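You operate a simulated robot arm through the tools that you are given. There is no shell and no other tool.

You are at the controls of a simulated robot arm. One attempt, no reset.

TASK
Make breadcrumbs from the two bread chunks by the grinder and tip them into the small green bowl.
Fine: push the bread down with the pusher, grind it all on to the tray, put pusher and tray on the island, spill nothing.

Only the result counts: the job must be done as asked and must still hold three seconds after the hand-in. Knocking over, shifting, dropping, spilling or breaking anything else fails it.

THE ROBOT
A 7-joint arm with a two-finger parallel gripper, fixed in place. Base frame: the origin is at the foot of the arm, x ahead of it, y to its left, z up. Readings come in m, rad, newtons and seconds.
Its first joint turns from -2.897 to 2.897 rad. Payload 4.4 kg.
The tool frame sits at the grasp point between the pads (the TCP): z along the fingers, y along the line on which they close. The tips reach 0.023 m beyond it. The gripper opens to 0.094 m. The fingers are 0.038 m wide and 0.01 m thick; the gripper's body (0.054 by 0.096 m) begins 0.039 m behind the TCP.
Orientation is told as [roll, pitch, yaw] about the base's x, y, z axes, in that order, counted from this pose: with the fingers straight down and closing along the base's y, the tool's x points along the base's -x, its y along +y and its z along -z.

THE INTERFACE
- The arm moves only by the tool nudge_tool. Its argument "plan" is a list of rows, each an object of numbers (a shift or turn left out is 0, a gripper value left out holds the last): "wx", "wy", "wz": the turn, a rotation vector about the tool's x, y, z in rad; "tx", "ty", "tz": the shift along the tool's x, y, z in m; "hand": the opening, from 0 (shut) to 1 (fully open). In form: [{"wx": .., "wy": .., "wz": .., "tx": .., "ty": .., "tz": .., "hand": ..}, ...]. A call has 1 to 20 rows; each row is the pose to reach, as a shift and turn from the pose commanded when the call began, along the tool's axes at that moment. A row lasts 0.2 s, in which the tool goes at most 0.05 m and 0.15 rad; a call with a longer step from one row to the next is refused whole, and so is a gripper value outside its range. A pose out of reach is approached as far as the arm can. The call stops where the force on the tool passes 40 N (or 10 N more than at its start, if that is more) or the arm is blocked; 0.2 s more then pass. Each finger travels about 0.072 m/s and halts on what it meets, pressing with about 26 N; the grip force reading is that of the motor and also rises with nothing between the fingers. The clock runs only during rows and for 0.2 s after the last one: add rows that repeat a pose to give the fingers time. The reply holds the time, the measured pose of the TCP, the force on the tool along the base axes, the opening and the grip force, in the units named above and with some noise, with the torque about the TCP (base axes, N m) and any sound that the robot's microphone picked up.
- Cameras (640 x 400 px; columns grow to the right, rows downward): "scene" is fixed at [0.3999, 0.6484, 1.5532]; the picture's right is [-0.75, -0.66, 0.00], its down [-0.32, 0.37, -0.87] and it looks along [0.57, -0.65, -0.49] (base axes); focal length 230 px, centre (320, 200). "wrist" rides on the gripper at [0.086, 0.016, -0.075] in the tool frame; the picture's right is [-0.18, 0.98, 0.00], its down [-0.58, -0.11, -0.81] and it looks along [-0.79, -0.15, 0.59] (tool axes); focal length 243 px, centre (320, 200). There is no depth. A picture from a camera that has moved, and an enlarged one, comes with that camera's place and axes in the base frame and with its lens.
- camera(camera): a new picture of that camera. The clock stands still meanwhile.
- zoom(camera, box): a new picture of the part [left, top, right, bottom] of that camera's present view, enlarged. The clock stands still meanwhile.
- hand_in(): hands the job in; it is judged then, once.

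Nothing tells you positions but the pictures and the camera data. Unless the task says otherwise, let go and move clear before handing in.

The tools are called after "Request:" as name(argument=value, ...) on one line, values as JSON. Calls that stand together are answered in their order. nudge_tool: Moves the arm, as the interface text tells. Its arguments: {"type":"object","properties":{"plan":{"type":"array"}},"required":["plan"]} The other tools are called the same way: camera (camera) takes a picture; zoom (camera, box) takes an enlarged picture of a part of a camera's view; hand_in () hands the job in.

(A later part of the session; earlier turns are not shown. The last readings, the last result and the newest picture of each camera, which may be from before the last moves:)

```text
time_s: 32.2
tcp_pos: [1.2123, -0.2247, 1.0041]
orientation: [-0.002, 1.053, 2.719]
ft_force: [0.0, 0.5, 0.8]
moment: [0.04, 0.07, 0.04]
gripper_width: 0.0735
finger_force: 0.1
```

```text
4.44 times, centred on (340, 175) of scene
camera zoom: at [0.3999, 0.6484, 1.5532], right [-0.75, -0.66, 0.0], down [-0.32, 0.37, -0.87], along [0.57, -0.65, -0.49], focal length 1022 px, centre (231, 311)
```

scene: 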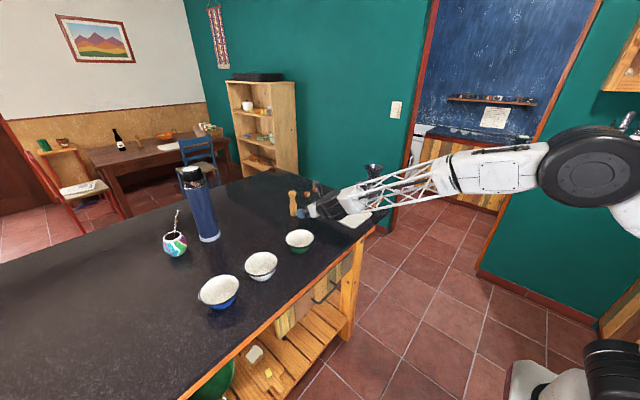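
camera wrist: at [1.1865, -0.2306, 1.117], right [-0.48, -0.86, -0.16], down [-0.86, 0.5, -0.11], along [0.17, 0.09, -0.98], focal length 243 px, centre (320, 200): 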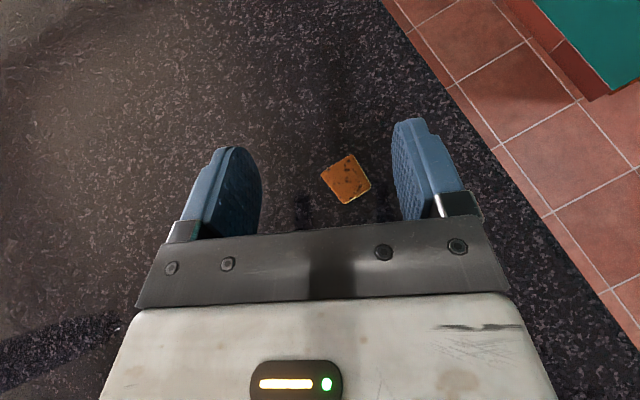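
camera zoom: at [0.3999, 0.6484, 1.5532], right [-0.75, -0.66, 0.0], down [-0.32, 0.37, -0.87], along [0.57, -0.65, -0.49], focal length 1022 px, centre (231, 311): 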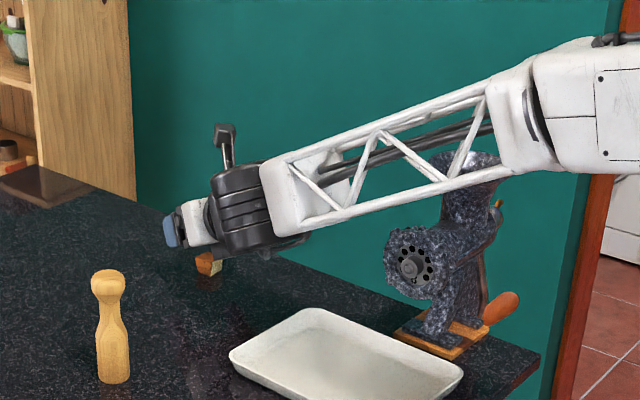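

Request:
nudge_tool(plan=[{"tx": -0.0112, "tz": 0.0088, "hand": 0.78}, {"tx": -0.0223, "tz": 0.0175, "hand": 0.78}, {"tx": -0.0305, "tz": 0.0245, "hand": 0.78}, {"tx": -0.0332, "tz": 0.0261, "hand": 0.78}])

Request:
camera(camera="wrist")

Request:
zoom(camera="scene", box=[280, 130, 400, 220])

```text
time_s: 33.2
tcp_pos: [1.2173, -0.2291, 0.96]
orientation: [-0.001, 1.05, 2.72]
ft_force: [-0.5, -0.3, 0.1]
moment: [0.01, 0.0, -0.01]
gripper_width: 0.0734
finger_force: 0.1
```

```text
taken
camera wrist: at [1.1923, -0.2337, 1.0728], right [-0.49, -0.86, -0.16], down [-0.86, 0.5, -0.1], along [0.17, 0.09, -0.98], focal length 243 px, centre (320, 200)
```

wrist: 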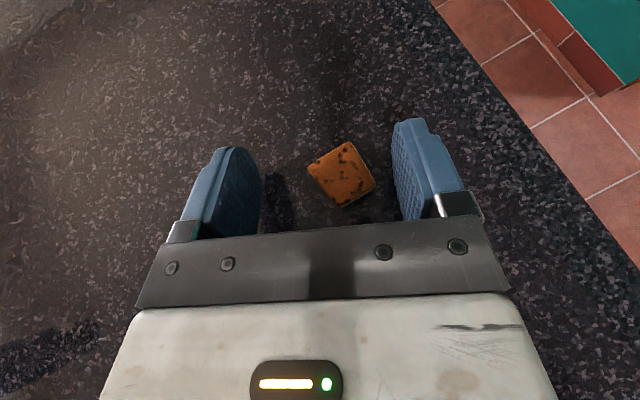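

```text
4.44 times, centred on (340, 175) of scene
camera zoom: at [0.3999, 0.6484, 1.5532], right [-0.75, -0.66, 0.0], down [-0.32, 0.37, -0.87], along [0.57, -0.65, -0.49], focal length 1022 px, centre (231, 311)
```

zoom: 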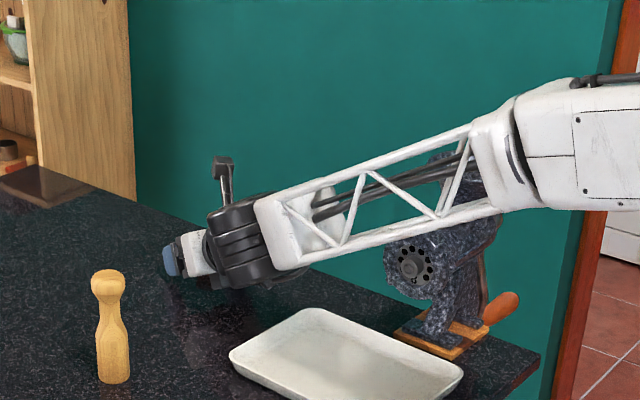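

Request:
nudge_tool(plan=[{"hand": 0.6}, {"hand": 0.5}, {"hand": 0.45}, {"hand": 0.4}, {"hand": 0.4}])

Request:
camera(camera="wrist")

```text
time_s: 34.4
tcp_pos: [1.2171, -0.2268, 0.9614]
orientation: [-0.001, 1.051, 2.72]
ft_force: [0.7, 0.4, 0.2]
moment: [-0.01, -0.01, 0.01]
gripper_width: 0.0378
finger_force: 0.0
```

```text
taken
camera wrist: at [1.1924, -0.2336, 1.073], right [-0.49, -0.86, -0.16], down [-0.86, 0.5, -0.1], along [0.17, 0.09, -0.98], focal length 243 px, centre (320, 200)
```

wrist: 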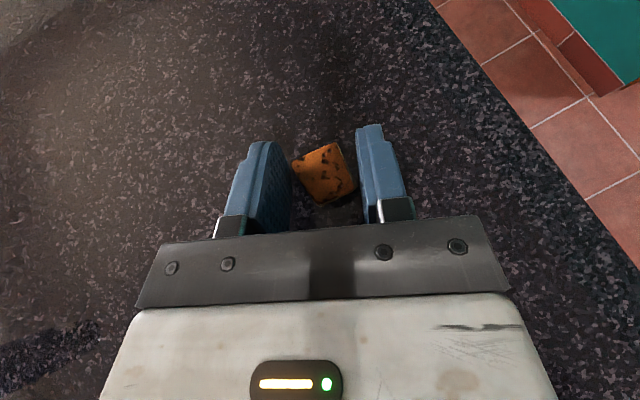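

Request:
nudge_tool(plan=[{"ty": -0.004, "hand": 0.4}, {"ty": -0.008, "hand": 0.4}, {"ty": -0.012, "hand": 0.4}, {"ty": -0.016, "hand": 0.4}, {"ty": -0.016, "hand": 0.4}])

Request:
camera(camera="wrist")

```text
time_s: 35.6
tcp_pos: [1.2229, -0.2142, 0.9595]
orientation: [-0.001, 1.05, 2.719]
ft_force: [0.8, -0.6, -0.1]
moment: [-0.02, 0.01, -0.01]
gripper_width: 0.0376
finger_force: 0.1
```

```text
taken
camera wrist: at [1.1984, -0.2195, 1.0729], right [-0.49, -0.86, -0.16], down [-0.86, 0.5, -0.1], along [0.17, 0.09, -0.98], focal length 243 px, centre (320, 200)
```

wrist: 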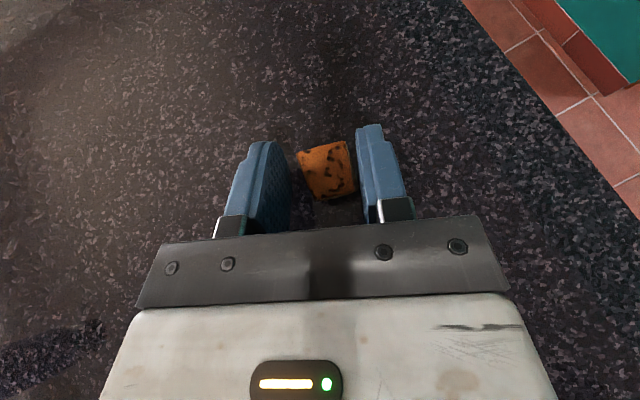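

Pushing has turned the bread nearly square with the fingers. I'll close on it now.

Request:
nudge_tool(plan=[{"ty": -0.004, "hand": 0.4}, {"ty": -0.006, "hand": 0.35}, {"ty": -0.006, "hand": 0.3}, {"ty": -0.006, "hand": 0.2}, {"ty": -0.006, "hand": 0.1}, {"ty": -0.006, "hand": 0}, {"ty": -0.006, "hand": 0}])

Request:
camera(camera="wrist")

```text
time_s: 37.2
tcp_pos: [1.2274, -0.2079, 0.9593]
orientation: [0.0, 1.05, 2.72]
ft_force: [-0.8, -0.4, 0.1]
moment: [-0.02, -0.01, 0.02]
gripper_width: 0.0264
finger_force: 25.7
```

```text
taken
camera wrist: at [1.2014, -0.2145, 1.0731], right [-0.49, -0.86, -0.16], down [-0.86, 0.5, -0.1], along [0.17, 0.09, -0.98], focal length 243 px, centre (320, 200)
```

wrist: 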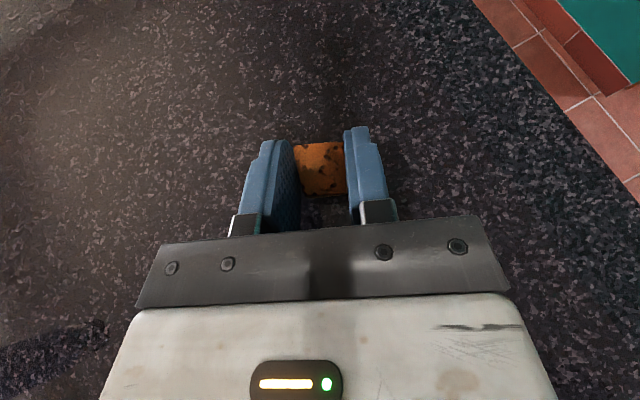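

Request:
nudge_tool(plan=[{"tx": 0.0347, "tz": -0.0199, "hand": 0}, {"tx": 0.051, "ty": 0.0124, "tz": -0.0601, "hand": 0}, {"tx": 0.0673, "ty": 0.0249, "tz": -0.1003, "hand": 0}, {"tx": 0.0837, "ty": 0.0373, "tz": -0.1404, "hand": 0}, {"tx": 0.1, "ty": 0.0498, "tz": -0.1806, "hand": 0}, {"tx": 0.1163, "ty": 0.0622, "tz": -0.2208, "hand": 0}, {"tx": 0.1103, "ty": 0.0981, "tz": -0.2473, "wx": 0.0125, "wz": -0.0072, "hand": 0}, {"tx": 0.1043, "ty": 0.134, "tz": -0.2738, "wx": 0.025, "wz": -0.0143, "hand": 0}, {"tx": 0.0983, "ty": 0.1698, "tz": -0.3003, "wx": 0.0375, "wz": -0.0215, "hand": 0}, {"tx": 0.0923, "ty": 0.2057, "tz": -0.3268, "wx": 0.05, "wz": -0.0286, "hand": 0}, {"tx": 0.0863, "ty": 0.2416, "tz": -0.3533, "wx": 0.0625, "wz": -0.0358, "hand": 0}])

Request:
zoom(camera="wrist", box=[220, 90, 460, 240])

Request:
zoom(camera="scene", box=[290, 100, 450, 220])

```text
time_s: 39.6
tcp_pos: [0.8871, -0.3205, 1.2119]
orientation: [-0.002, 1.05, 2.793]
ft_force: [-0.6, -0.6, 0.6]
moment: [0.02, 0.01, 0.0]
gripper_width: 0.0261
finger_force: 25.9
```

```text
2.67 times, centred on (340, 165) of wrist
camera zoom: at [0.8623, -0.3287, 1.3258], right [-0.42, -0.89, -0.16], down [-0.89, 0.44, -0.1], along [0.16, 0.1, -0.98], focal length 647 px, centre (267, 293)
```

zoom: 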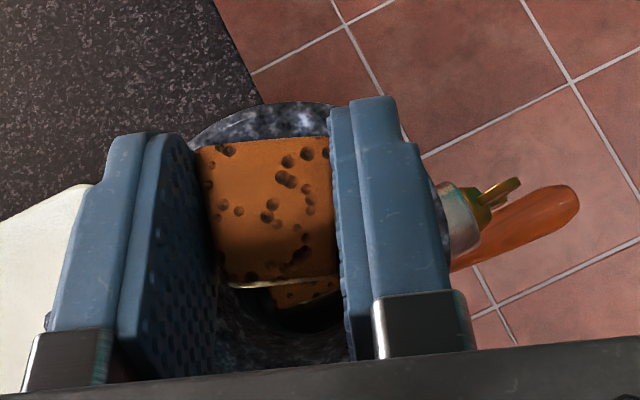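

```text
3.33 times, centred on (370, 160) of scene
camera zoom: at [0.3999, 0.6484, 1.5532], right [-0.75, -0.66, 0.0], down [-0.32, 0.37, -0.87], along [0.57, -0.65, -0.49], focal length 767 px, centre (153, 333)
```

zoom: 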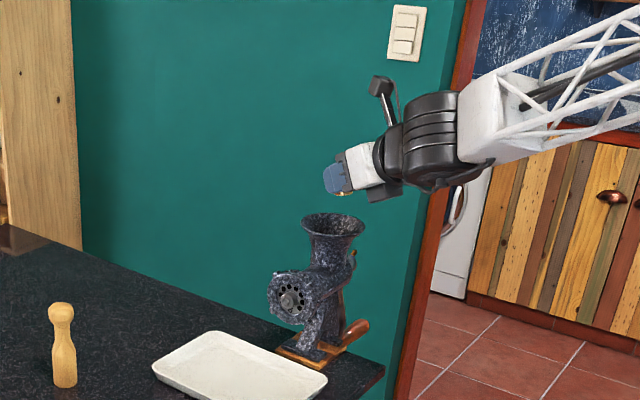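

Request:
nudge_tool(plan=[{"tx": -0.0148, "ty": -0.0015, "tz": 0.0085, "hand": 0}, {"tx": -0.0295, "ty": -0.003, "tz": 0.0169, "hand": 0}, {"tx": -0.0295, "ty": -0.003, "tz": 0.0169, "hand": 0}])

Request:
zoom(camera="wrist", box=[220, 90, 460, 240])

Request:
zoom(camera="scene", box=[330, 120, 410, 180])

```text
time_s: 40.4
tcp_pos: [0.8887, -0.3185, 1.177]
orientation: [-0.001, 1.05, 2.793]
ft_force: [0.4, -0.4, -0.9]
moment: [-0.03, 0.03, -0.01]
gripper_width: 0.0259
finger_force: 25.4
```

```text
2.67 times, centred on (340, 165) of wrist
camera zoom: at [0.864, -0.3268, 1.2902], right [-0.42, -0.89, -0.16], down [-0.89, 0.44, -0.1], along [0.16, 0.1, -0.98], focal length 647 px, centre (267, 293)
```

zoom: 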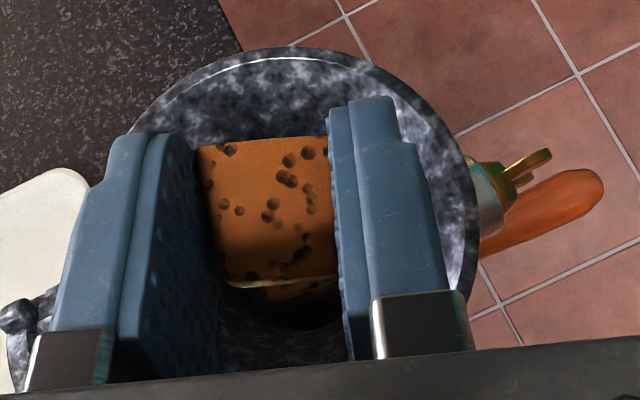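

```text
6.67 times, centred on (370, 150) of scene
camera zoom: at [0.3999, 0.6484, 1.5532], right [-0.75, -0.66, 0.0], down [-0.32, 0.37, -0.87], along [0.57, -0.65, -0.49], focal length 1534 px, centre (-13, 533)
```

zoom: 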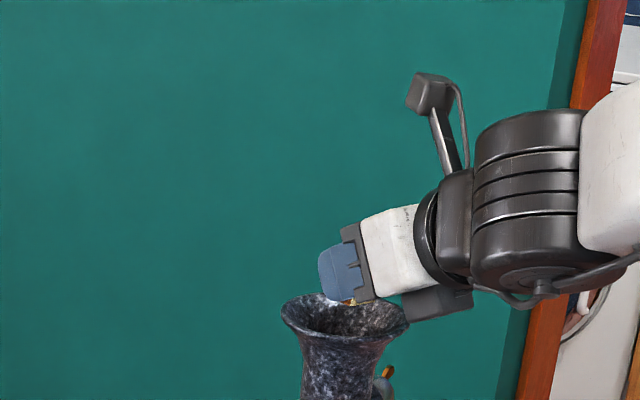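

Request:
nudge_tool(plan=[{"hand": 0.4}, {"hand": 0.55}, {"hand": 0.65}, {"hand": 0.65}, {"hand": 0.65}])

Request:
zoom(camera="wrist", box=[220, 90, 460, 240])

```text
time_s: 41.6
tcp_pos: [0.8901, -0.3186, 1.1774]
orientation: [0.001, 1.051, 2.792]
ft_force: [0.6, 0.3, -0.4]
moment: [-0.03, -0.02, 0.01]
gripper_width: 0.061
finger_force: 0.1
```

```text
2.67 times, centred on (340, 165) of wrist
camera zoom: at [0.8641, -0.3268, 1.2904], right [-0.42, -0.89, -0.16], down [-0.89, 0.44, -0.1], along [0.16, 0.1, -0.98], focal length 647 px, centre (267, 293)
```

zoom: 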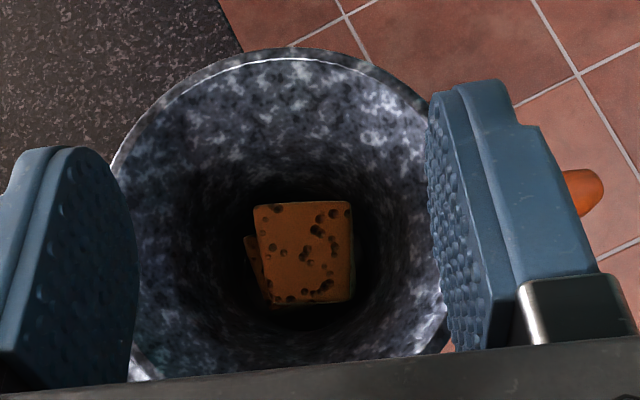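

Both chunks are in the hopper. Next I'll fetch the pusher.

Request:
nudge_tool(plan=[{"tx": 0.0195, "tz": -0.0112, "hand": 0.65}, {"tx": 0.0391, "tz": -0.0223, "hand": 0.65}, {"tx": 0.0248, "ty": -0.0457, "tz": -0.0165, "wx": 0.027, "wz": -0.0155, "hand": 0.65}, {"tx": 0.0105, "ty": -0.0913, "tz": -0.0106, "wx": 0.054, "wz": -0.0309, "hand": 0.65}, {"tx": -0.0038, "ty": -0.137, "tz": -0.0048, "wx": 0.081, "wz": -0.0464, "hand": 1}, {"tx": -0.0181, "ty": -0.1826, "tz": 0.0011, "wx": 0.108, "wz": -0.0619, "hand": 1}, {"tx": -0.0323, "ty": -0.2283, "tz": 0.007, "wx": 0.135, "wz": -0.0773, "hand": 1}, {"tx": -0.0466, "ty": -0.2739, "tz": 0.0128, "wx": 0.162, "wz": -0.0928, "hand": 1}, {"tx": -0.0609, "ty": -0.3196, "tz": 0.0187, "wx": 0.189, "wz": -0.1082, "hand": 1}, {"tx": -0.0752, "ty": -0.3652, "tz": 0.0245, "wx": 0.216, "wz": -0.1237, "hand": 1}])

Request:
camera(camera="wrist")

Request:
zoom(camera="scene", box=[260, 110, 420, 230])

```text
time_s: 43.8
tcp_pos: [0.9994, 0.0287, 1.1021]
orientation: [-0.002, 1.052, 3.038]
ft_force: [0.8, 0.7, -0.2]
moment: [0.0, 0.0, -0.02]
gripper_width: 0.0942
finger_force: 0.0
out of reach, approached as far as the arm can: row 2
```

```text
taken
camera wrist: at [0.977, 0.0144, 1.2143], right [-0.19, -0.97, -0.16], down [-0.97, 0.21, -0.1], along [0.13, 0.14, -0.98], focal length 243 px, centre (320, 200)
```

wrist: 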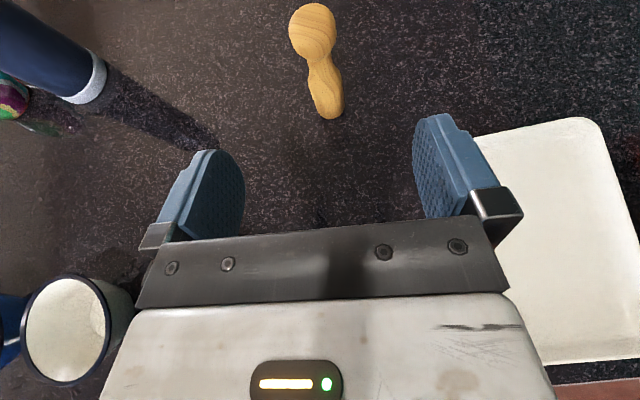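

```text
3.33 times, centred on (340, 170) of scene
camera zoom: at [0.3999, 0.6484, 1.5532], right [-0.75, -0.66, 0.0], down [-0.32, 0.37, -0.87], along [0.57, -0.65, -0.49], focal length 767 px, centre (253, 300)
```

zoom: 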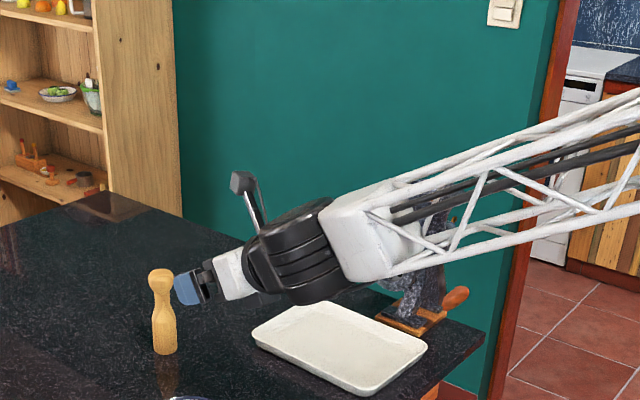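

Request:
nudge_tool(plan=[{"tx": -0.0358, "tz": 0.0205, "hand": 1}, {"tx": -0.0715, "tz": 0.0409, "hand": 1}, {"tx": -0.0565, "ty": -0.0007, "tz": 0.0672, "hand": 1}, {"tx": -0.0415, "ty": -0.0014, "tz": 0.0934, "hand": 1}, {"tx": -0.0264, "ty": -0.0021, "tz": 0.1197, "hand": 1}, {"tx": -0.0114, "ty": -0.0027, "tz": 0.1459, "hand": 1}])

Request:
camera(camera="wrist")

```text
time_s: 45.2
tcp_pos: [1.1192, 0.0215, 1.0168]
orientation: [-0.002, 1.051, 3.039]
ft_force: [-0.4, -0.1, 0.3]
moment: [0.0, 0.01, 0.02]
gripper_width: 0.0939
finger_force: 0.0
```

```text
taken
camera wrist: at [1.0968, 0.0075, 1.1306], right [-0.19, -0.97, -0.16], down [-0.97, 0.21, -0.1], along [0.13, 0.14, -0.98], focal length 243 px, centre (320, 200)
```

wrist: 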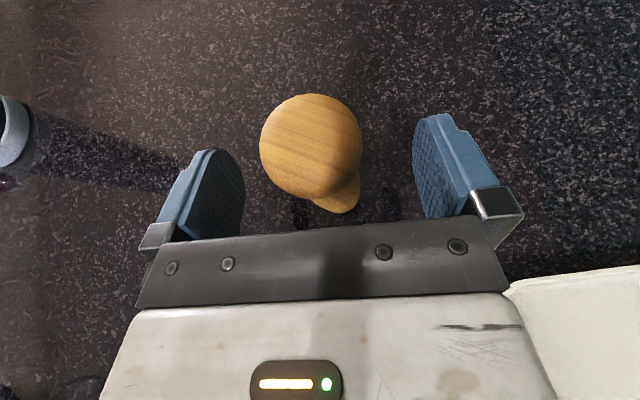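

Request:
nudge_tool(plan=[{"ty": 0.002, "tz": 0.001, "hand": 0.7}, {"ty": 0.002, "tz": 0.001, "hand": 0.5}, {"ty": 0.002, "tz": 0.001, "hand": 0.4}, {"ty": 0.002, "tz": 0.001, "hand": 0.2}, {"ty": 0.002, "tz": 0.001, "hand": 0}, {"ty": 0.002, "tz": 0.001, "hand": 0}, {"ty": 0.002, "tz": 0.001, "hand": 0}])

Request:
camera(camera="wrist")

Request:
zoom(camera="scene", box=[270, 180, 320, 220])

```text
time_s: 46.8
tcp_pos: [1.1186, 0.019, 1.0177]
orientation: [-0.001, 1.05, 3.042]
ft_force: [-0.3, 0.3, 0.7]
moment: [0.04, -0.01, -0.01]
gripper_width: 0.0335
finger_force: 25.6
```

```text
taken
camera wrist: at [1.0974, 0.005, 1.1299], right [-0.19, -0.97, -0.16], down [-0.97, 0.21, -0.1], along [0.13, 0.14, -0.98], focal length 243 px, centre (320, 200)
```

wrist: 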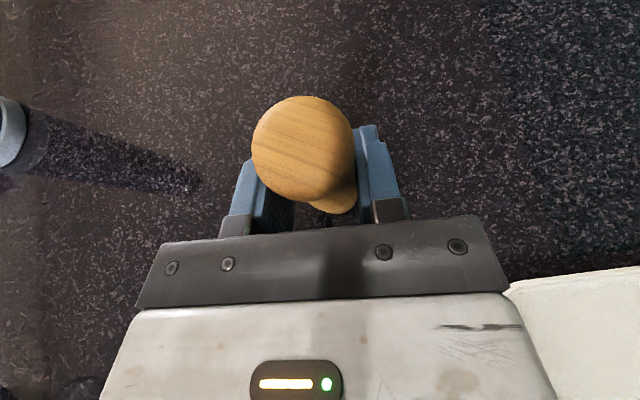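

```text
10.00 times, centred on (295, 200) of scene
camera zoom: at [0.3999, 0.6484, 1.5532], right [-0.75, -0.66, 0.0], down [-0.32, 0.37, -0.87], along [0.57, -0.65, -0.49], focal length 2301 px, centre (570, 200)
```

zoom: 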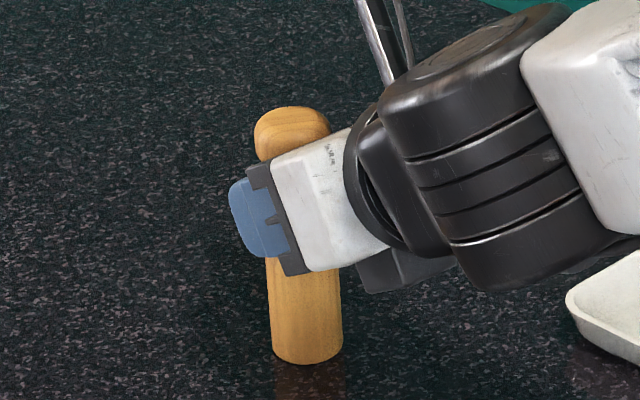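

The pusher is gripped. I'll lift it and carry it high over to the hopper.

Request:
nudge_tool(plan=[{"tx": 0.0404, "tz": -0.0232, "hand": 0}, {"tx": 0.0808, "tz": -0.0464, "hand": 0}, {"tx": 0.0962, "ty": 0.016, "tz": -0.084, "hand": 0}, {"tx": 0.1128, "ty": 0.032, "tz": -0.118, "hand": 0}, {"tx": 0.1297, "ty": 0.048, "tz": -0.153, "hand": 0}, {"tx": 0.1466, "ty": 0.0643, "tz": -0.1876, "hand": 0}, {"tx": 0.1635, "ty": 0.0805, "tz": -0.222, "hand": 0}, {"tx": 0.1575, "ty": 0.12, "tz": -0.2325, "wx": -0.031, "wz": 0.0178, "hand": 0}, {"tx": 0.1514, "ty": 0.1595, "tz": -0.243, "wx": -0.062, "wz": 0.0355, "hand": 0}, {"tx": 0.1454, "ty": 0.199, "tz": -0.2535, "wx": -0.093, "wz": 0.0533, "hand": 0}, {"tx": 0.1394, "ty": 0.2384, "tz": -0.264, "wx": -0.1239, "wz": 0.0711, "hand": 0}, {"tx": 0.1334, "ty": 0.2779, "tz": -0.2745, "wx": -0.1549, "wz": 0.0889, "hand": 0}, {"tx": 0.1273, "ty": 0.3174, "tz": -0.285, "wx": -0.1859, "wz": 0.1066, "hand": 0}, {"tx": 0.1213, "ty": 0.3569, "tz": -0.2955, "wx": -0.2169, "wz": 0.1244, "hand": 0}])

Request:
camera(camera="wrist")

Request:
zoom(camera="scene", box=[290, 90, 450, 210])

```text
time_s: 49.8
tcp_pos: [0.8928, -0.2995, 1.2551]
orientation: [0.0, 1.084, 2.793]
ft_force: [0.3, 0.1, -0.3]
moment: [-0.04, 0.02, -0.03]
gripper_width: 0.0335
finger_force: 26.2
out of reach, approached as far as the arm can: row 13, 14
```

```text
taken
camera wrist: at [0.8641, -0.3074, 1.3672], right [-0.41, -0.9, -0.16], down [-0.89, 0.44, -0.14], along [0.2, 0.09, -0.98], focal length 243 px, centre (320, 200)
```

wrist: 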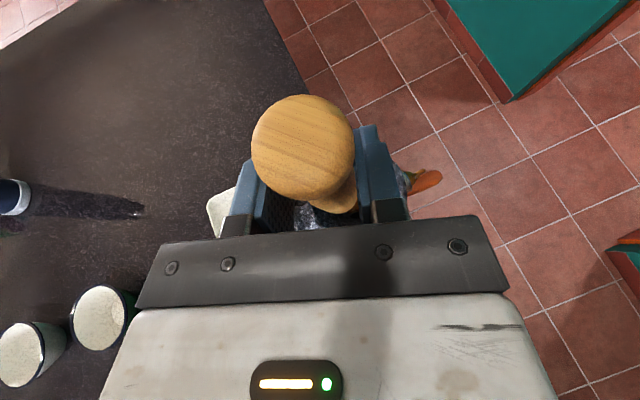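

```text
3.33 times, centred on (370, 150) of scene
camera zoom: at [0.3999, 0.6484, 1.5532], right [-0.75, -0.66, 0.0], down [-0.32, 0.37, -0.87], along [0.57, -0.65, -0.49], focal length 767 px, centre (153, 367)
```

zoom: 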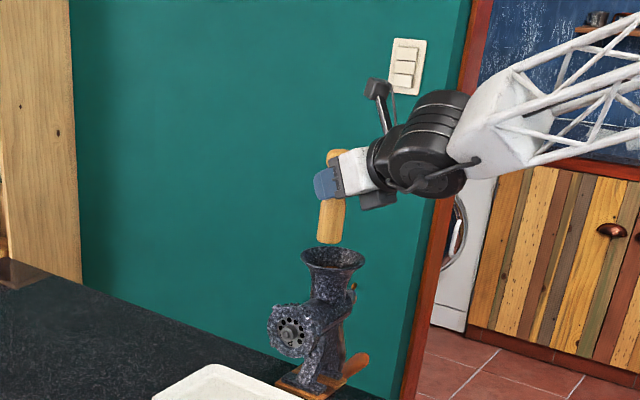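

Request:
nudge_tool(plan=[{"tx": -0.002, "ty": 0.009, "tz": 0.002, "wy": -0.017, "hand": 0}, {"tx": -0.0038, "ty": 0.0178, "tz": 0.0036, "wy": -0.034, "hand": 0}, {"tx": -0.0038, "ty": 0.0178, "tz": 0.0036, "wy": -0.034, "hand": 0}])

Request:
camera(camera="wrist")

Request:
zoom(camera="scene", box=[330, 110, 410, 190])

```text
time_s: 50.6
tcp_pos: [0.8832, -0.3095, 1.2368]
orientation: [0.013, 1.065, 2.801]
ft_force: [0.0, -0.9, 0.0]
moment: [-0.02, -0.01, 0.0]
gripper_width: 0.0333
finger_force: 26.2
out of reach, approached as far as the arm can: row 1, 2, 3
```

```text
taken
camera wrist: at [0.8575, -0.3168, 1.3498], right [-0.42, -0.89, -0.16], down [-0.89, 0.44, -0.12], along [0.18, 0.09, -0.98], focal length 243 px, centre (320, 200)
```

wrist: 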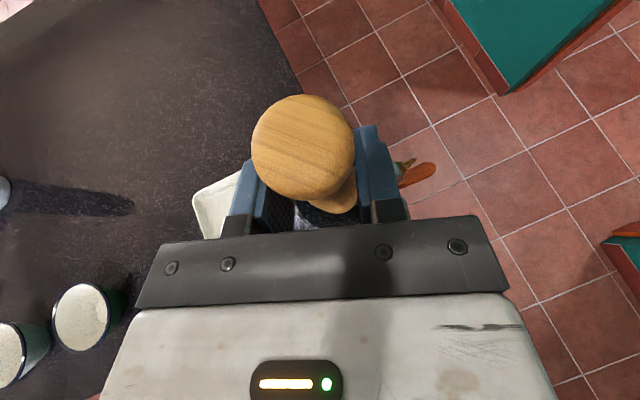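

```text
5.00 times, centred on (370, 150) of scene
camera zoom: at [0.3999, 0.6484, 1.5532], right [-0.75, -0.66, 0.0], down [-0.32, 0.37, -0.87], along [0.57, -0.65, -0.49], focal length 1150 px, centre (70, 450)
```

zoom: 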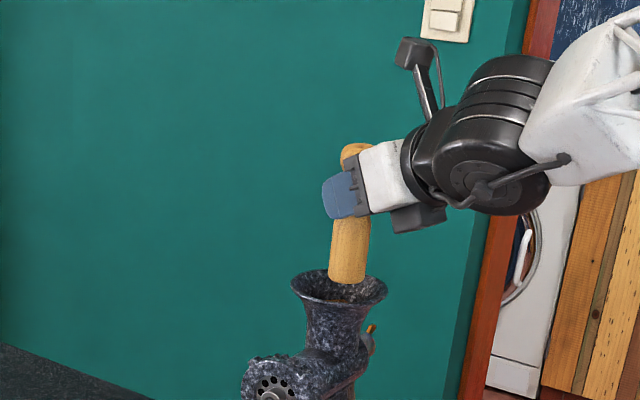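

The arm is near a wrist limit at this azimuth. I'll rotate the tool's heading back toward +x by about 0.19 rad and lift a little.

Request:
nudge_tool(plan=[{"tx": 0.012, "ty": 0.0, "tz": -0.004, "wx": 0.06, "wy": -0.005, "wz": -0.031, "hand": 0}, {"tx": 0.0238, "ty": 0.0035, "tz": -0.0049, "wx": 0.12, "wy": -0.01, "wz": -0.062, "hand": 0}, {"tx": 0.0238, "ty": 0.0071, "tz": -0.0049, "wx": 0.179, "wy": -0.015, "wz": -0.092, "hand": 0}, {"tx": 0.0238, "ty": 0.0071, "tz": -0.0049, "wx": 0.179, "wy": -0.015, "wz": -0.092, "hand": 0}])

Request:
zoom(camera="scene", box=[330, 110, 410, 190])

```text
time_s: 51.6
tcp_pos: [0.8901, -0.3185, 1.262]
orientation: [-0.006, 1.05, 2.987]
ft_force: [-0.3, 0.8, -1.1]
moment: [-0.03, -0.02, 0.03]
gripper_width: 0.0334
finger_force: 26.1
out of reach, approached as far as the arm can: row 1, 2
```

```text
5.00 times, centred on (370, 150) of scene
camera zoom: at [0.3999, 0.6484, 1.5532], right [-0.75, -0.66, 0.0], down [-0.32, 0.37, -0.87], along [0.57, -0.65, -0.49], focal length 1150 px, centre (70, 450)
```

zoom: 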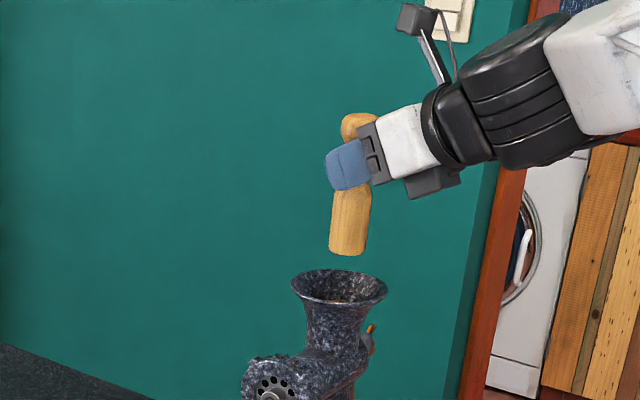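

Request:
camera(camera="wrist")

Request:
zoom(camera="wrist", box=[220, 90, 460, 240])

Request:
zoom(camera="scene", box=[350, 140, 400, 180])

```text
taken
camera wrist: at [0.8673, -0.3323, 1.3748], right [-0.24, -0.96, -0.16], down [-0.96, 0.26, -0.1], along [0.14, 0.13, -0.98], focal length 243 px, centre (320, 200)
```

wrist: 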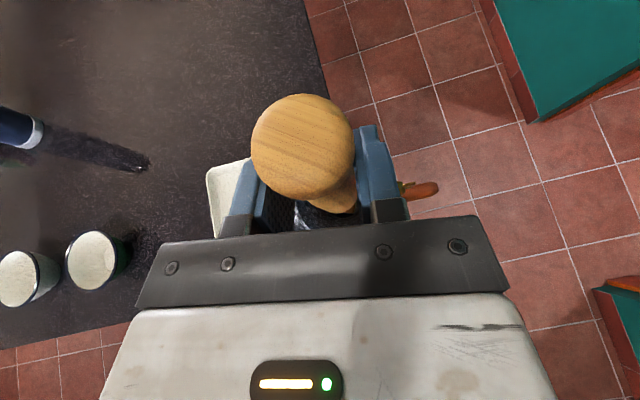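

```text
2.67 times, centred on (340, 165) of wrist
camera zoom: at [0.8673, -0.3323, 1.3748], right [-0.24, -0.96, -0.16], down [-0.96, 0.26, -0.1], along [0.14, 0.13, -0.98], focal length 647 px, centre (267, 293)
```

zoom: 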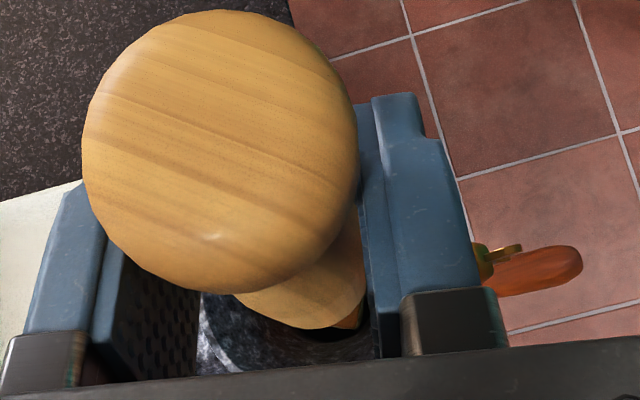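

```text
10.00 times, centred on (375, 160) of scene
camera zoom: at [0.3999, 0.6484, 1.5532], right [-0.75, -0.66, 0.0], down [-0.32, 0.37, -0.87], along [0.57, -0.65, -0.49], focal length 2301 px, centre (-230, 600)
```

zoom: 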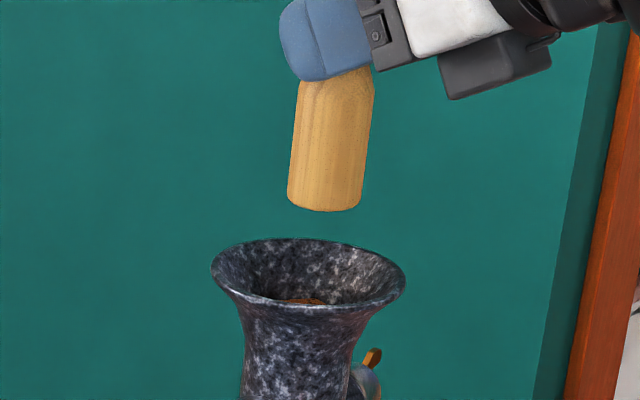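

Request:
nudge_tool(plan=[{"tx": -0.017, "ty": -0.0015, "tz": 0.0105, "wx": -0.006, "hand": 0}, {"tx": -0.0341, "ty": -0.0015, "tz": 0.021, "wx": -0.006, "hand": 0}, {"tx": -0.0341, "ty": -0.0015, "tz": 0.021, "wx": -0.006, "hand": 0}])

Request:
zoom(camera="scene", box=[350, 140, 400, 180])

Request:
zoom(camera="wrist", box=[220, 90, 460, 240])

```text
time_s: 52.4
tcp_pos: [0.8895, -0.3168, 1.2221]
orientation: [0.002, 1.05, 2.987]
ft_force: [-0.6, -1.0, 0.0]
moment: [-0.01, 0.03, 0.0]
gripper_width: 0.0336
finger_force: 26.0
```

```text
10.00 times, centred on (375, 160) of scene
camera zoom: at [0.3999, 0.6484, 1.5532], right [-0.75, -0.66, 0.0], down [-0.32, 0.37, -0.87], along [0.57, -0.65, -0.49], focal length 2301 px, centre (-230, 600)
```

zoom: 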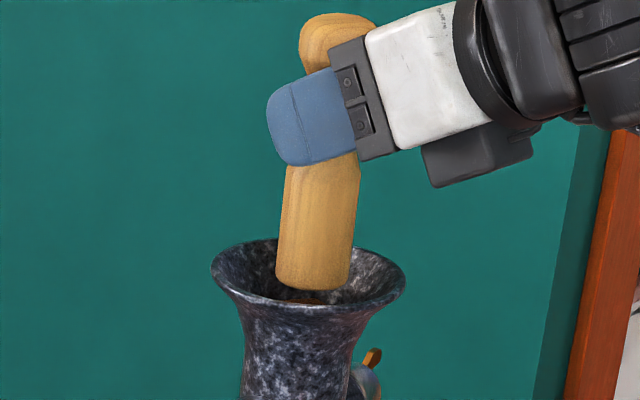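

```text
2.67 times, centred on (340, 165) of wrist
camera zoom: at [0.8677, -0.3298, 1.3348], right [-0.24, -0.96, -0.16], down [-0.96, 0.26, -0.1], along [0.14, 0.13, -0.98], focal length 647 px, centre (267, 293)
```

zoom: 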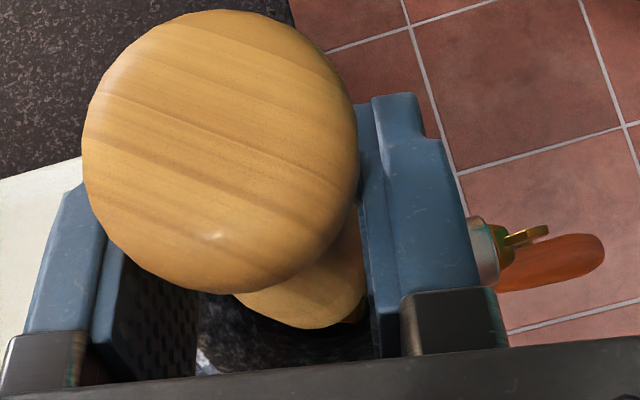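

The pusher's end is inside the hopper flare and centred to within about 2 mm. I'll lower it in small steps and watch the force.

Request:
nudge_tool(plan=[{"tx": -0.0043, "tz": 0.0025, "hand": 0}, {"tx": -0.0087, "tz": 0.005, "hand": 0}, {"tx": -0.013, "tz": 0.0075, "hand": 0}, {"tx": -0.0173, "tz": 0.01, "hand": 0}])

Request:
zoom(camera="scene", box=[350, 140, 400, 180])

```text
time_s: 53.4
tcp_pos: [0.891, -0.3168, 1.1994]
orientation: [0.001, 1.049, 2.984]
ft_force: [0.6, 0.1, -0.1]
moment: [0.0, -0.01, -0.03]
gripper_width: 0.0336
finger_force: 25.7
```

```text
10.00 times, centred on (375, 160) of scene
camera zoom: at [0.3999, 0.6484, 1.5532], right [-0.75, -0.66, 0.0], down [-0.32, 0.37, -0.87], along [0.57, -0.65, -0.49], focal length 2301 px, centre (-230, 600)
```

zoom: 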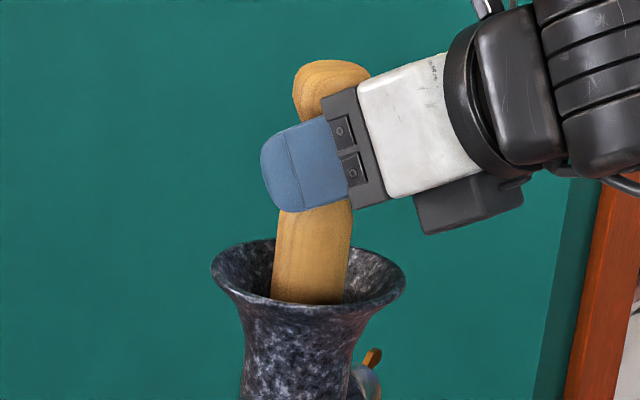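

Request:
nudge_tool(plan=[{"tx": -0.0043, "tz": 0.0025, "hand": 0}, {"tx": -0.0087, "tz": 0.005, "hand": 0}, {"tx": -0.013, "tz": 0.0075, "hand": 0}, {"tx": -0.0173, "tz": 0.01, "hand": 0}])

Request:
zoom(camera="scene", box=[350, 140, 400, 180])

```text
time_s: 54.4
tcp_pos: [0.8904, -0.3184, 1.1837]
orientation: [0.002, 1.052, 2.988]
ft_force: [0.1, -0.2, 5.7]
moment: [0.12, -0.05, 0.05]
gripper_width: 0.0336
finger_force: 25.9
```

```text
10.00 times, centred on (375, 160) of scene
camera zoom: at [0.3999, 0.6484, 1.5532], right [-0.75, -0.66, 0.0], down [-0.32, 0.37, -0.87], along [0.57, -0.65, -0.49], focal length 2301 px, centre (-230, 600)
```

zoom: 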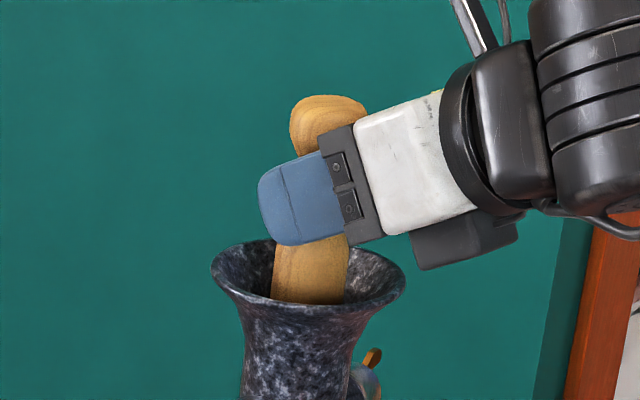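

Contact is felt at 5.7 N, so I'll press on gently.

Request:
nudge_tool(plan=[{"tx": -0.0035, "tz": 0.002, "hand": 0}, {"tx": -0.0069, "tz": 0.004, "hand": 0}, {"tx": -0.0069, "tz": 0.004, "hand": 0}])

```text
time_s: 55.2
tcp_pos: [0.893, -0.3166, 1.1738]
orientation: [0.001, 1.051, 2.987]
ft_force: [-0.2, 0.9, -0.8]
moment: [0.0, -0.02, -0.02]
gripper_width: 0.0335
finger_force: 25.8
```

Request:
nudge_tool(plan=[{"tx": -0.0035, "tz": 0.002, "hand": 0}, {"tx": -0.0069, "tz": 0.004, "hand": 0}, {"tx": -0.0069, "tz": 0.004, "hand": 0}])

Request:
zoom(camera="scene", box=[350, 140, 400, 180])

Request:
camera(camera="wrist")

```text
time_s: 56.0
tcp_pos: [0.8917, -0.3182, 1.1641]
orientation: [0.001, 1.052, 2.986]
ft_force: [0.0, -0.4, -0.9]
moment: [0.0, -0.01, -0.01]
gripper_width: 0.0336
finger_force: 25.7
```

```text
10.00 times, centred on (375, 160) of scene
camera zoom: at [0.3999, 0.6484, 1.5532], right [-0.75, -0.66, 0.0], down [-0.32, 0.37, -0.87], along [0.57, -0.65, -0.49], focal length 2301 px, centre (-230, 600)
```

zoom: 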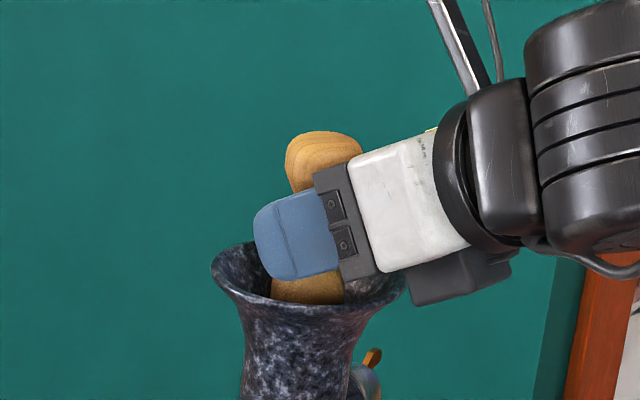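

```text
taken
camera wrist: at [0.8685, -0.3304, 1.2774], right [-0.24, -0.96, -0.16], down [-0.96, 0.26, -0.1], along [0.14, 0.13, -0.98], focal length 243 px, centre (320, 200)
```

wrist: 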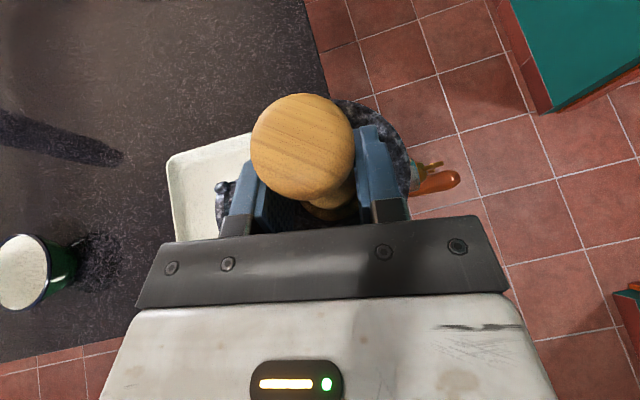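

Request:
nudge_tool(plan=[{"tx": -0.0026, "tz": 0.0015, "hand": 0}, {"tx": -0.0052, "tz": 0.003, "hand": 0}, {"tx": -0.0052, "tz": 0.003, "hand": 0}])

Request:
zoom(camera="scene", box=[350, 140, 400, 180])

```text
time_s: 56.8
tcp_pos: [0.8918, -0.3169, 1.1617]
orientation: [0.004, 1.052, 2.986]
ft_force: [-1.5, -0.5, 11.9]
moment: [0.02, 0.22, -0.01]
gripper_width: 0.0333
finger_force: 25.8
```

```text
10.00 times, centred on (375, 160) of scene
camera zoom: at [0.3999, 0.6484, 1.5532], right [-0.75, -0.66, 0.0], down [-0.32, 0.37, -0.87], along [0.57, -0.65, -0.49], focal length 2301 px, centre (-230, 600)
```

zoom: 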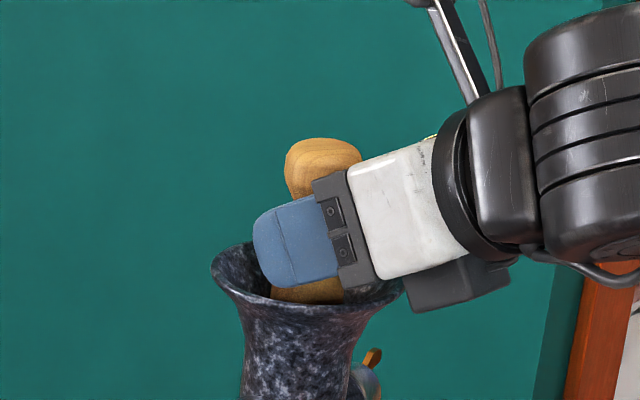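

The bread was pushed down into the barrel, and the gripper is now just touching the rim, so that's far enough. I'll withdraw the pusher straight up and carry it back to its spot on the counter.

Request:
nudge_tool(plan=[{"tx": 0.0304, "tz": -0.0174, "hand": 0}, {"tx": 0.0608, "tz": -0.0347, "hand": 0}, {"tx": 0.0912, "tz": -0.0521, "hand": 0}, {"tx": 0.0971, "ty": -0.0467, "tz": -0.0429, "hand": 0}, {"tx": 0.103, "ty": -0.0935, "tz": -0.0337, "hand": 0}, {"tx": 0.1089, "ty": -0.1402, "tz": -0.0245, "hand": 0}, {"tx": 0.1147, "ty": -0.187, "tz": -0.0152, "hand": 0}, {"tx": 0.1206, "ty": -0.2337, "tz": -0.006, "hand": 0}, {"tx": 0.1265, "ty": -0.2805, "tz": 0.0032, "hand": 0}, {"tx": 0.1059, "ty": -0.298, "tz": 0.0398, "wx": 0.0096, "wz": -0.0055, "hand": 0}, {"tx": 0.0853, "ty": -0.3156, "tz": 0.0763, "wx": 0.0192, "wz": -0.011, "hand": 0}, {"tx": 0.0648, "ty": -0.3331, "tz": 0.1129, "wx": 0.0288, "wz": -0.0166, "hand": 0}, {"tx": 0.0442, "ty": -0.3507, "tz": 0.1494, "wx": 0.0384, "wz": -0.0221, "hand": 0}, {"tx": 0.0236, "ty": -0.3682, "tz": 0.186, "wx": 0.048, "wz": -0.0276, "hand": 0}])

Request:
camera(camera="scene")

Request:
camera(camera="wrist")

```text
time_s: 59.8
tcp_pos: [1.1198, 0.0187, 1.0887]
orientation: [0.001, 1.052, 3.04]
ft_force: [-0.5, 0.0, 0.5]
moment: [0.01, 0.07, 0.0]
gripper_width: 0.0334
finger_force: 25.8
out of reach, approached as far as the arm can: row 7, 8, 9, 10
```

```text
taken
```

scene: 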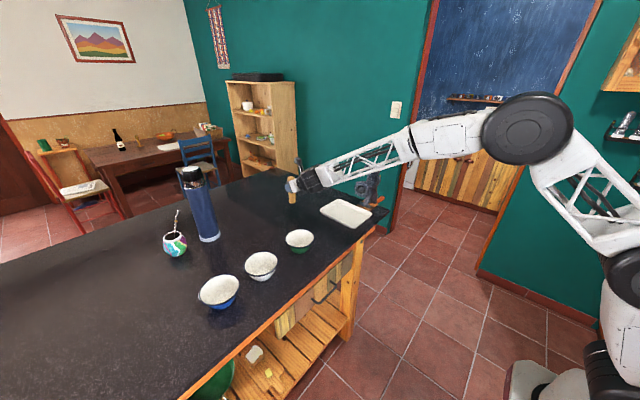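

```text
taken
camera wrist: at [1.0973, 0.0049, 1.2012], right [-0.19, -0.97, -0.16], down [-0.97, 0.21, -0.1], along [0.14, 0.14, -0.98], focal length 243 px, centre (320, 200)
```

wrist: 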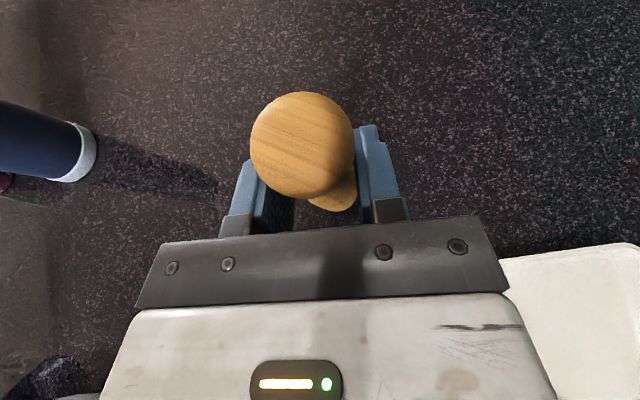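

Request:
nudge_tool(plan=[{"tx": -0.018, "tz": 0.0103, "hand": 0}, {"tx": -0.036, "tz": 0.0205, "hand": 0}, {"tx": -0.05, "tz": 0.0286, "hand": 0}, {"tx": -0.0538, "tz": 0.0307, "hand": 0}, {"tx": -0.0538, "tz": 0.0307, "hand": 0}])

Request:
zoom(camera="scene", box=[270, 180, 320, 220])

```text
time_s: 61.0
tcp_pos: [1.1198, 0.0193, 1.025]
orientation: [0.002, 1.05, 3.042]
ft_force: [-0.2, -0.3, -1.4]
moment: [-0.02, 0.03, 0.01]
gripper_width: 0.0335
finger_force: 25.3
```

```text
10.00 times, centred on (295, 200) of scene
camera zoom: at [0.3999, 0.6484, 1.5532], right [-0.75, -0.66, 0.0], down [-0.32, 0.37, -0.87], along [0.57, -0.65, -0.49], focal length 2301 px, centre (570, 200)
```

zoom: 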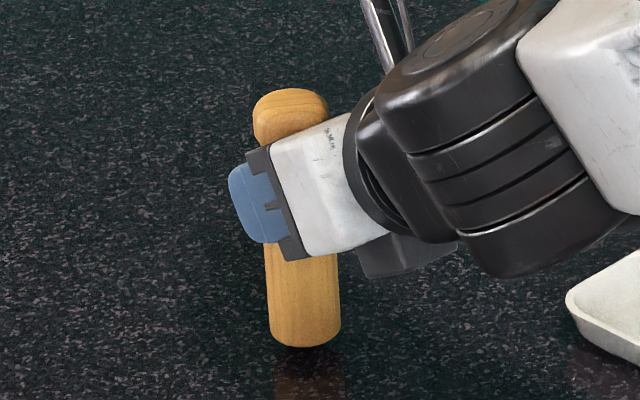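

Request:
nudge_tool(plan=[{"tx": -0.0035, "tz": 0.002, "hand": 0}, {"tx": -0.0061, "tz": 0.0035, "hand": 0}, {"tx": -0.0061, "tz": 0.0035, "hand": 0}])

Request:
zoom(camera="scene", box=[270, 180, 320, 220])

```text
time_s: 61.8
tcp_pos: [1.1194, 0.0183, 1.0186]
orientation: [0.002, 1.049, 3.042]
ft_force: [-0.5, -0.7, -1.0]
moment: [0.02, -0.03, 0.02]
gripper_width: 0.0336
finger_force: 26.0
```

```text
10.00 times, centred on (295, 200) of scene
camera zoom: at [0.3999, 0.6484, 1.5532], right [-0.75, -0.66, 0.0], down [-0.32, 0.37, -0.87], along [0.57, -0.65, -0.49], focal length 2301 px, centre (570, 200)
```

zoom: 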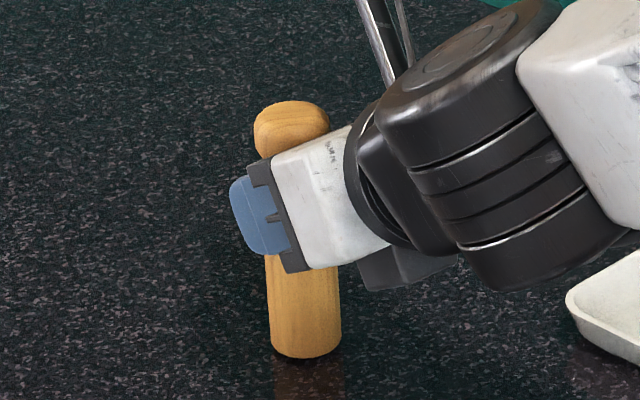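

Request:
nudge_tool(plan=[{"tx": -0.0009, "tz": 0.0005, "hand": 0}, {"tx": -0.0017, "tz": 0.001, "hand": 0}, {"tx": -0.0024, "tz": 0.0014, "hand": 0}, {"tx": -0.0024, "tz": 0.0014, "hand": 0}])

Request:
zoom(camera="scene", box=[270, 180, 320, 220])

```text
time_s: 62.8
tcp_pos: [1.1208, 0.0189, 1.0165]
orientation: [0.0, 1.051, 3.043]
ft_force: [0.5, 0.1, 4.4]
moment: [-0.08, -0.04, 0.0]
gripper_width: 0.0333
finger_force: 26.1
```

```text
10.00 times, centred on (295, 200) of scene
camera zoom: at [0.3999, 0.6484, 1.5532], right [-0.75, -0.66, 0.0], down [-0.32, 0.37, -0.87], along [0.57, -0.65, -0.49], focal length 2301 px, centre (570, 200)
```

zoom: 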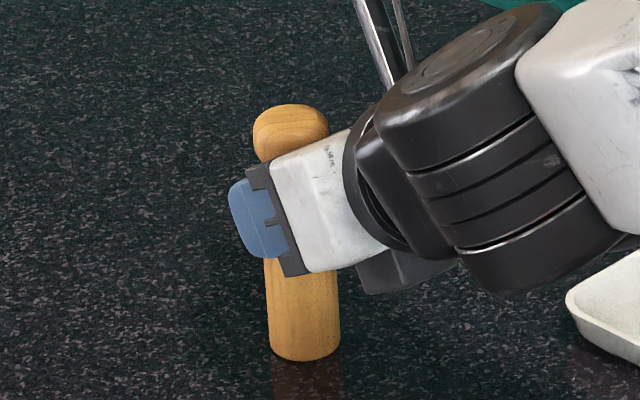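

It's touching the counter at about 4 N. I'll release gently and back away.

Request:
nudge_tool(plan=[{"hand": 0.42}, {"hand": 0.5}, {"hand": 0.65}, {"hand": 0.85}, {"hand": 1}, {"hand": 1}])

Request:
zoom(camera="scene", box=[270, 180, 320, 220])

Request:
camera(camera="wrist")

```text
time_s: 64.2
tcp_pos: [1.1193, 0.0195, 1.0144]
orientation: [0.002, 1.05, 3.042]
ft_force: [-0.5, 0.1, 0.7]
moment: [0.03, -0.02, 0.02]
gripper_width: 0.0939
finger_force: 0.0
```

```text
10.00 times, centred on (295, 200) of scene
camera zoom: at [0.3999, 0.6484, 1.5532], right [-0.75, -0.66, 0.0], down [-0.32, 0.37, -0.87], along [0.57, -0.65, -0.49], focal length 2301 px, centre (570, 200)
```

zoom: 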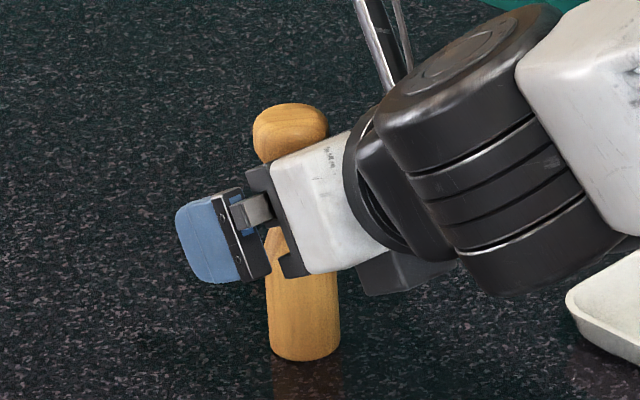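

```text
taken
camera wrist: at [1.098, 0.0047, 1.1281], right [-0.19, -0.97, -0.16], down [-0.97, 0.21, -0.1], along [0.13, 0.13, -0.98], focal length 243 px, centre (320, 200)
```

wrist: 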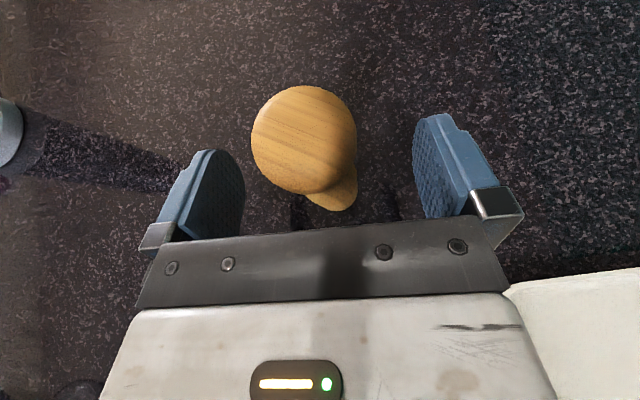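

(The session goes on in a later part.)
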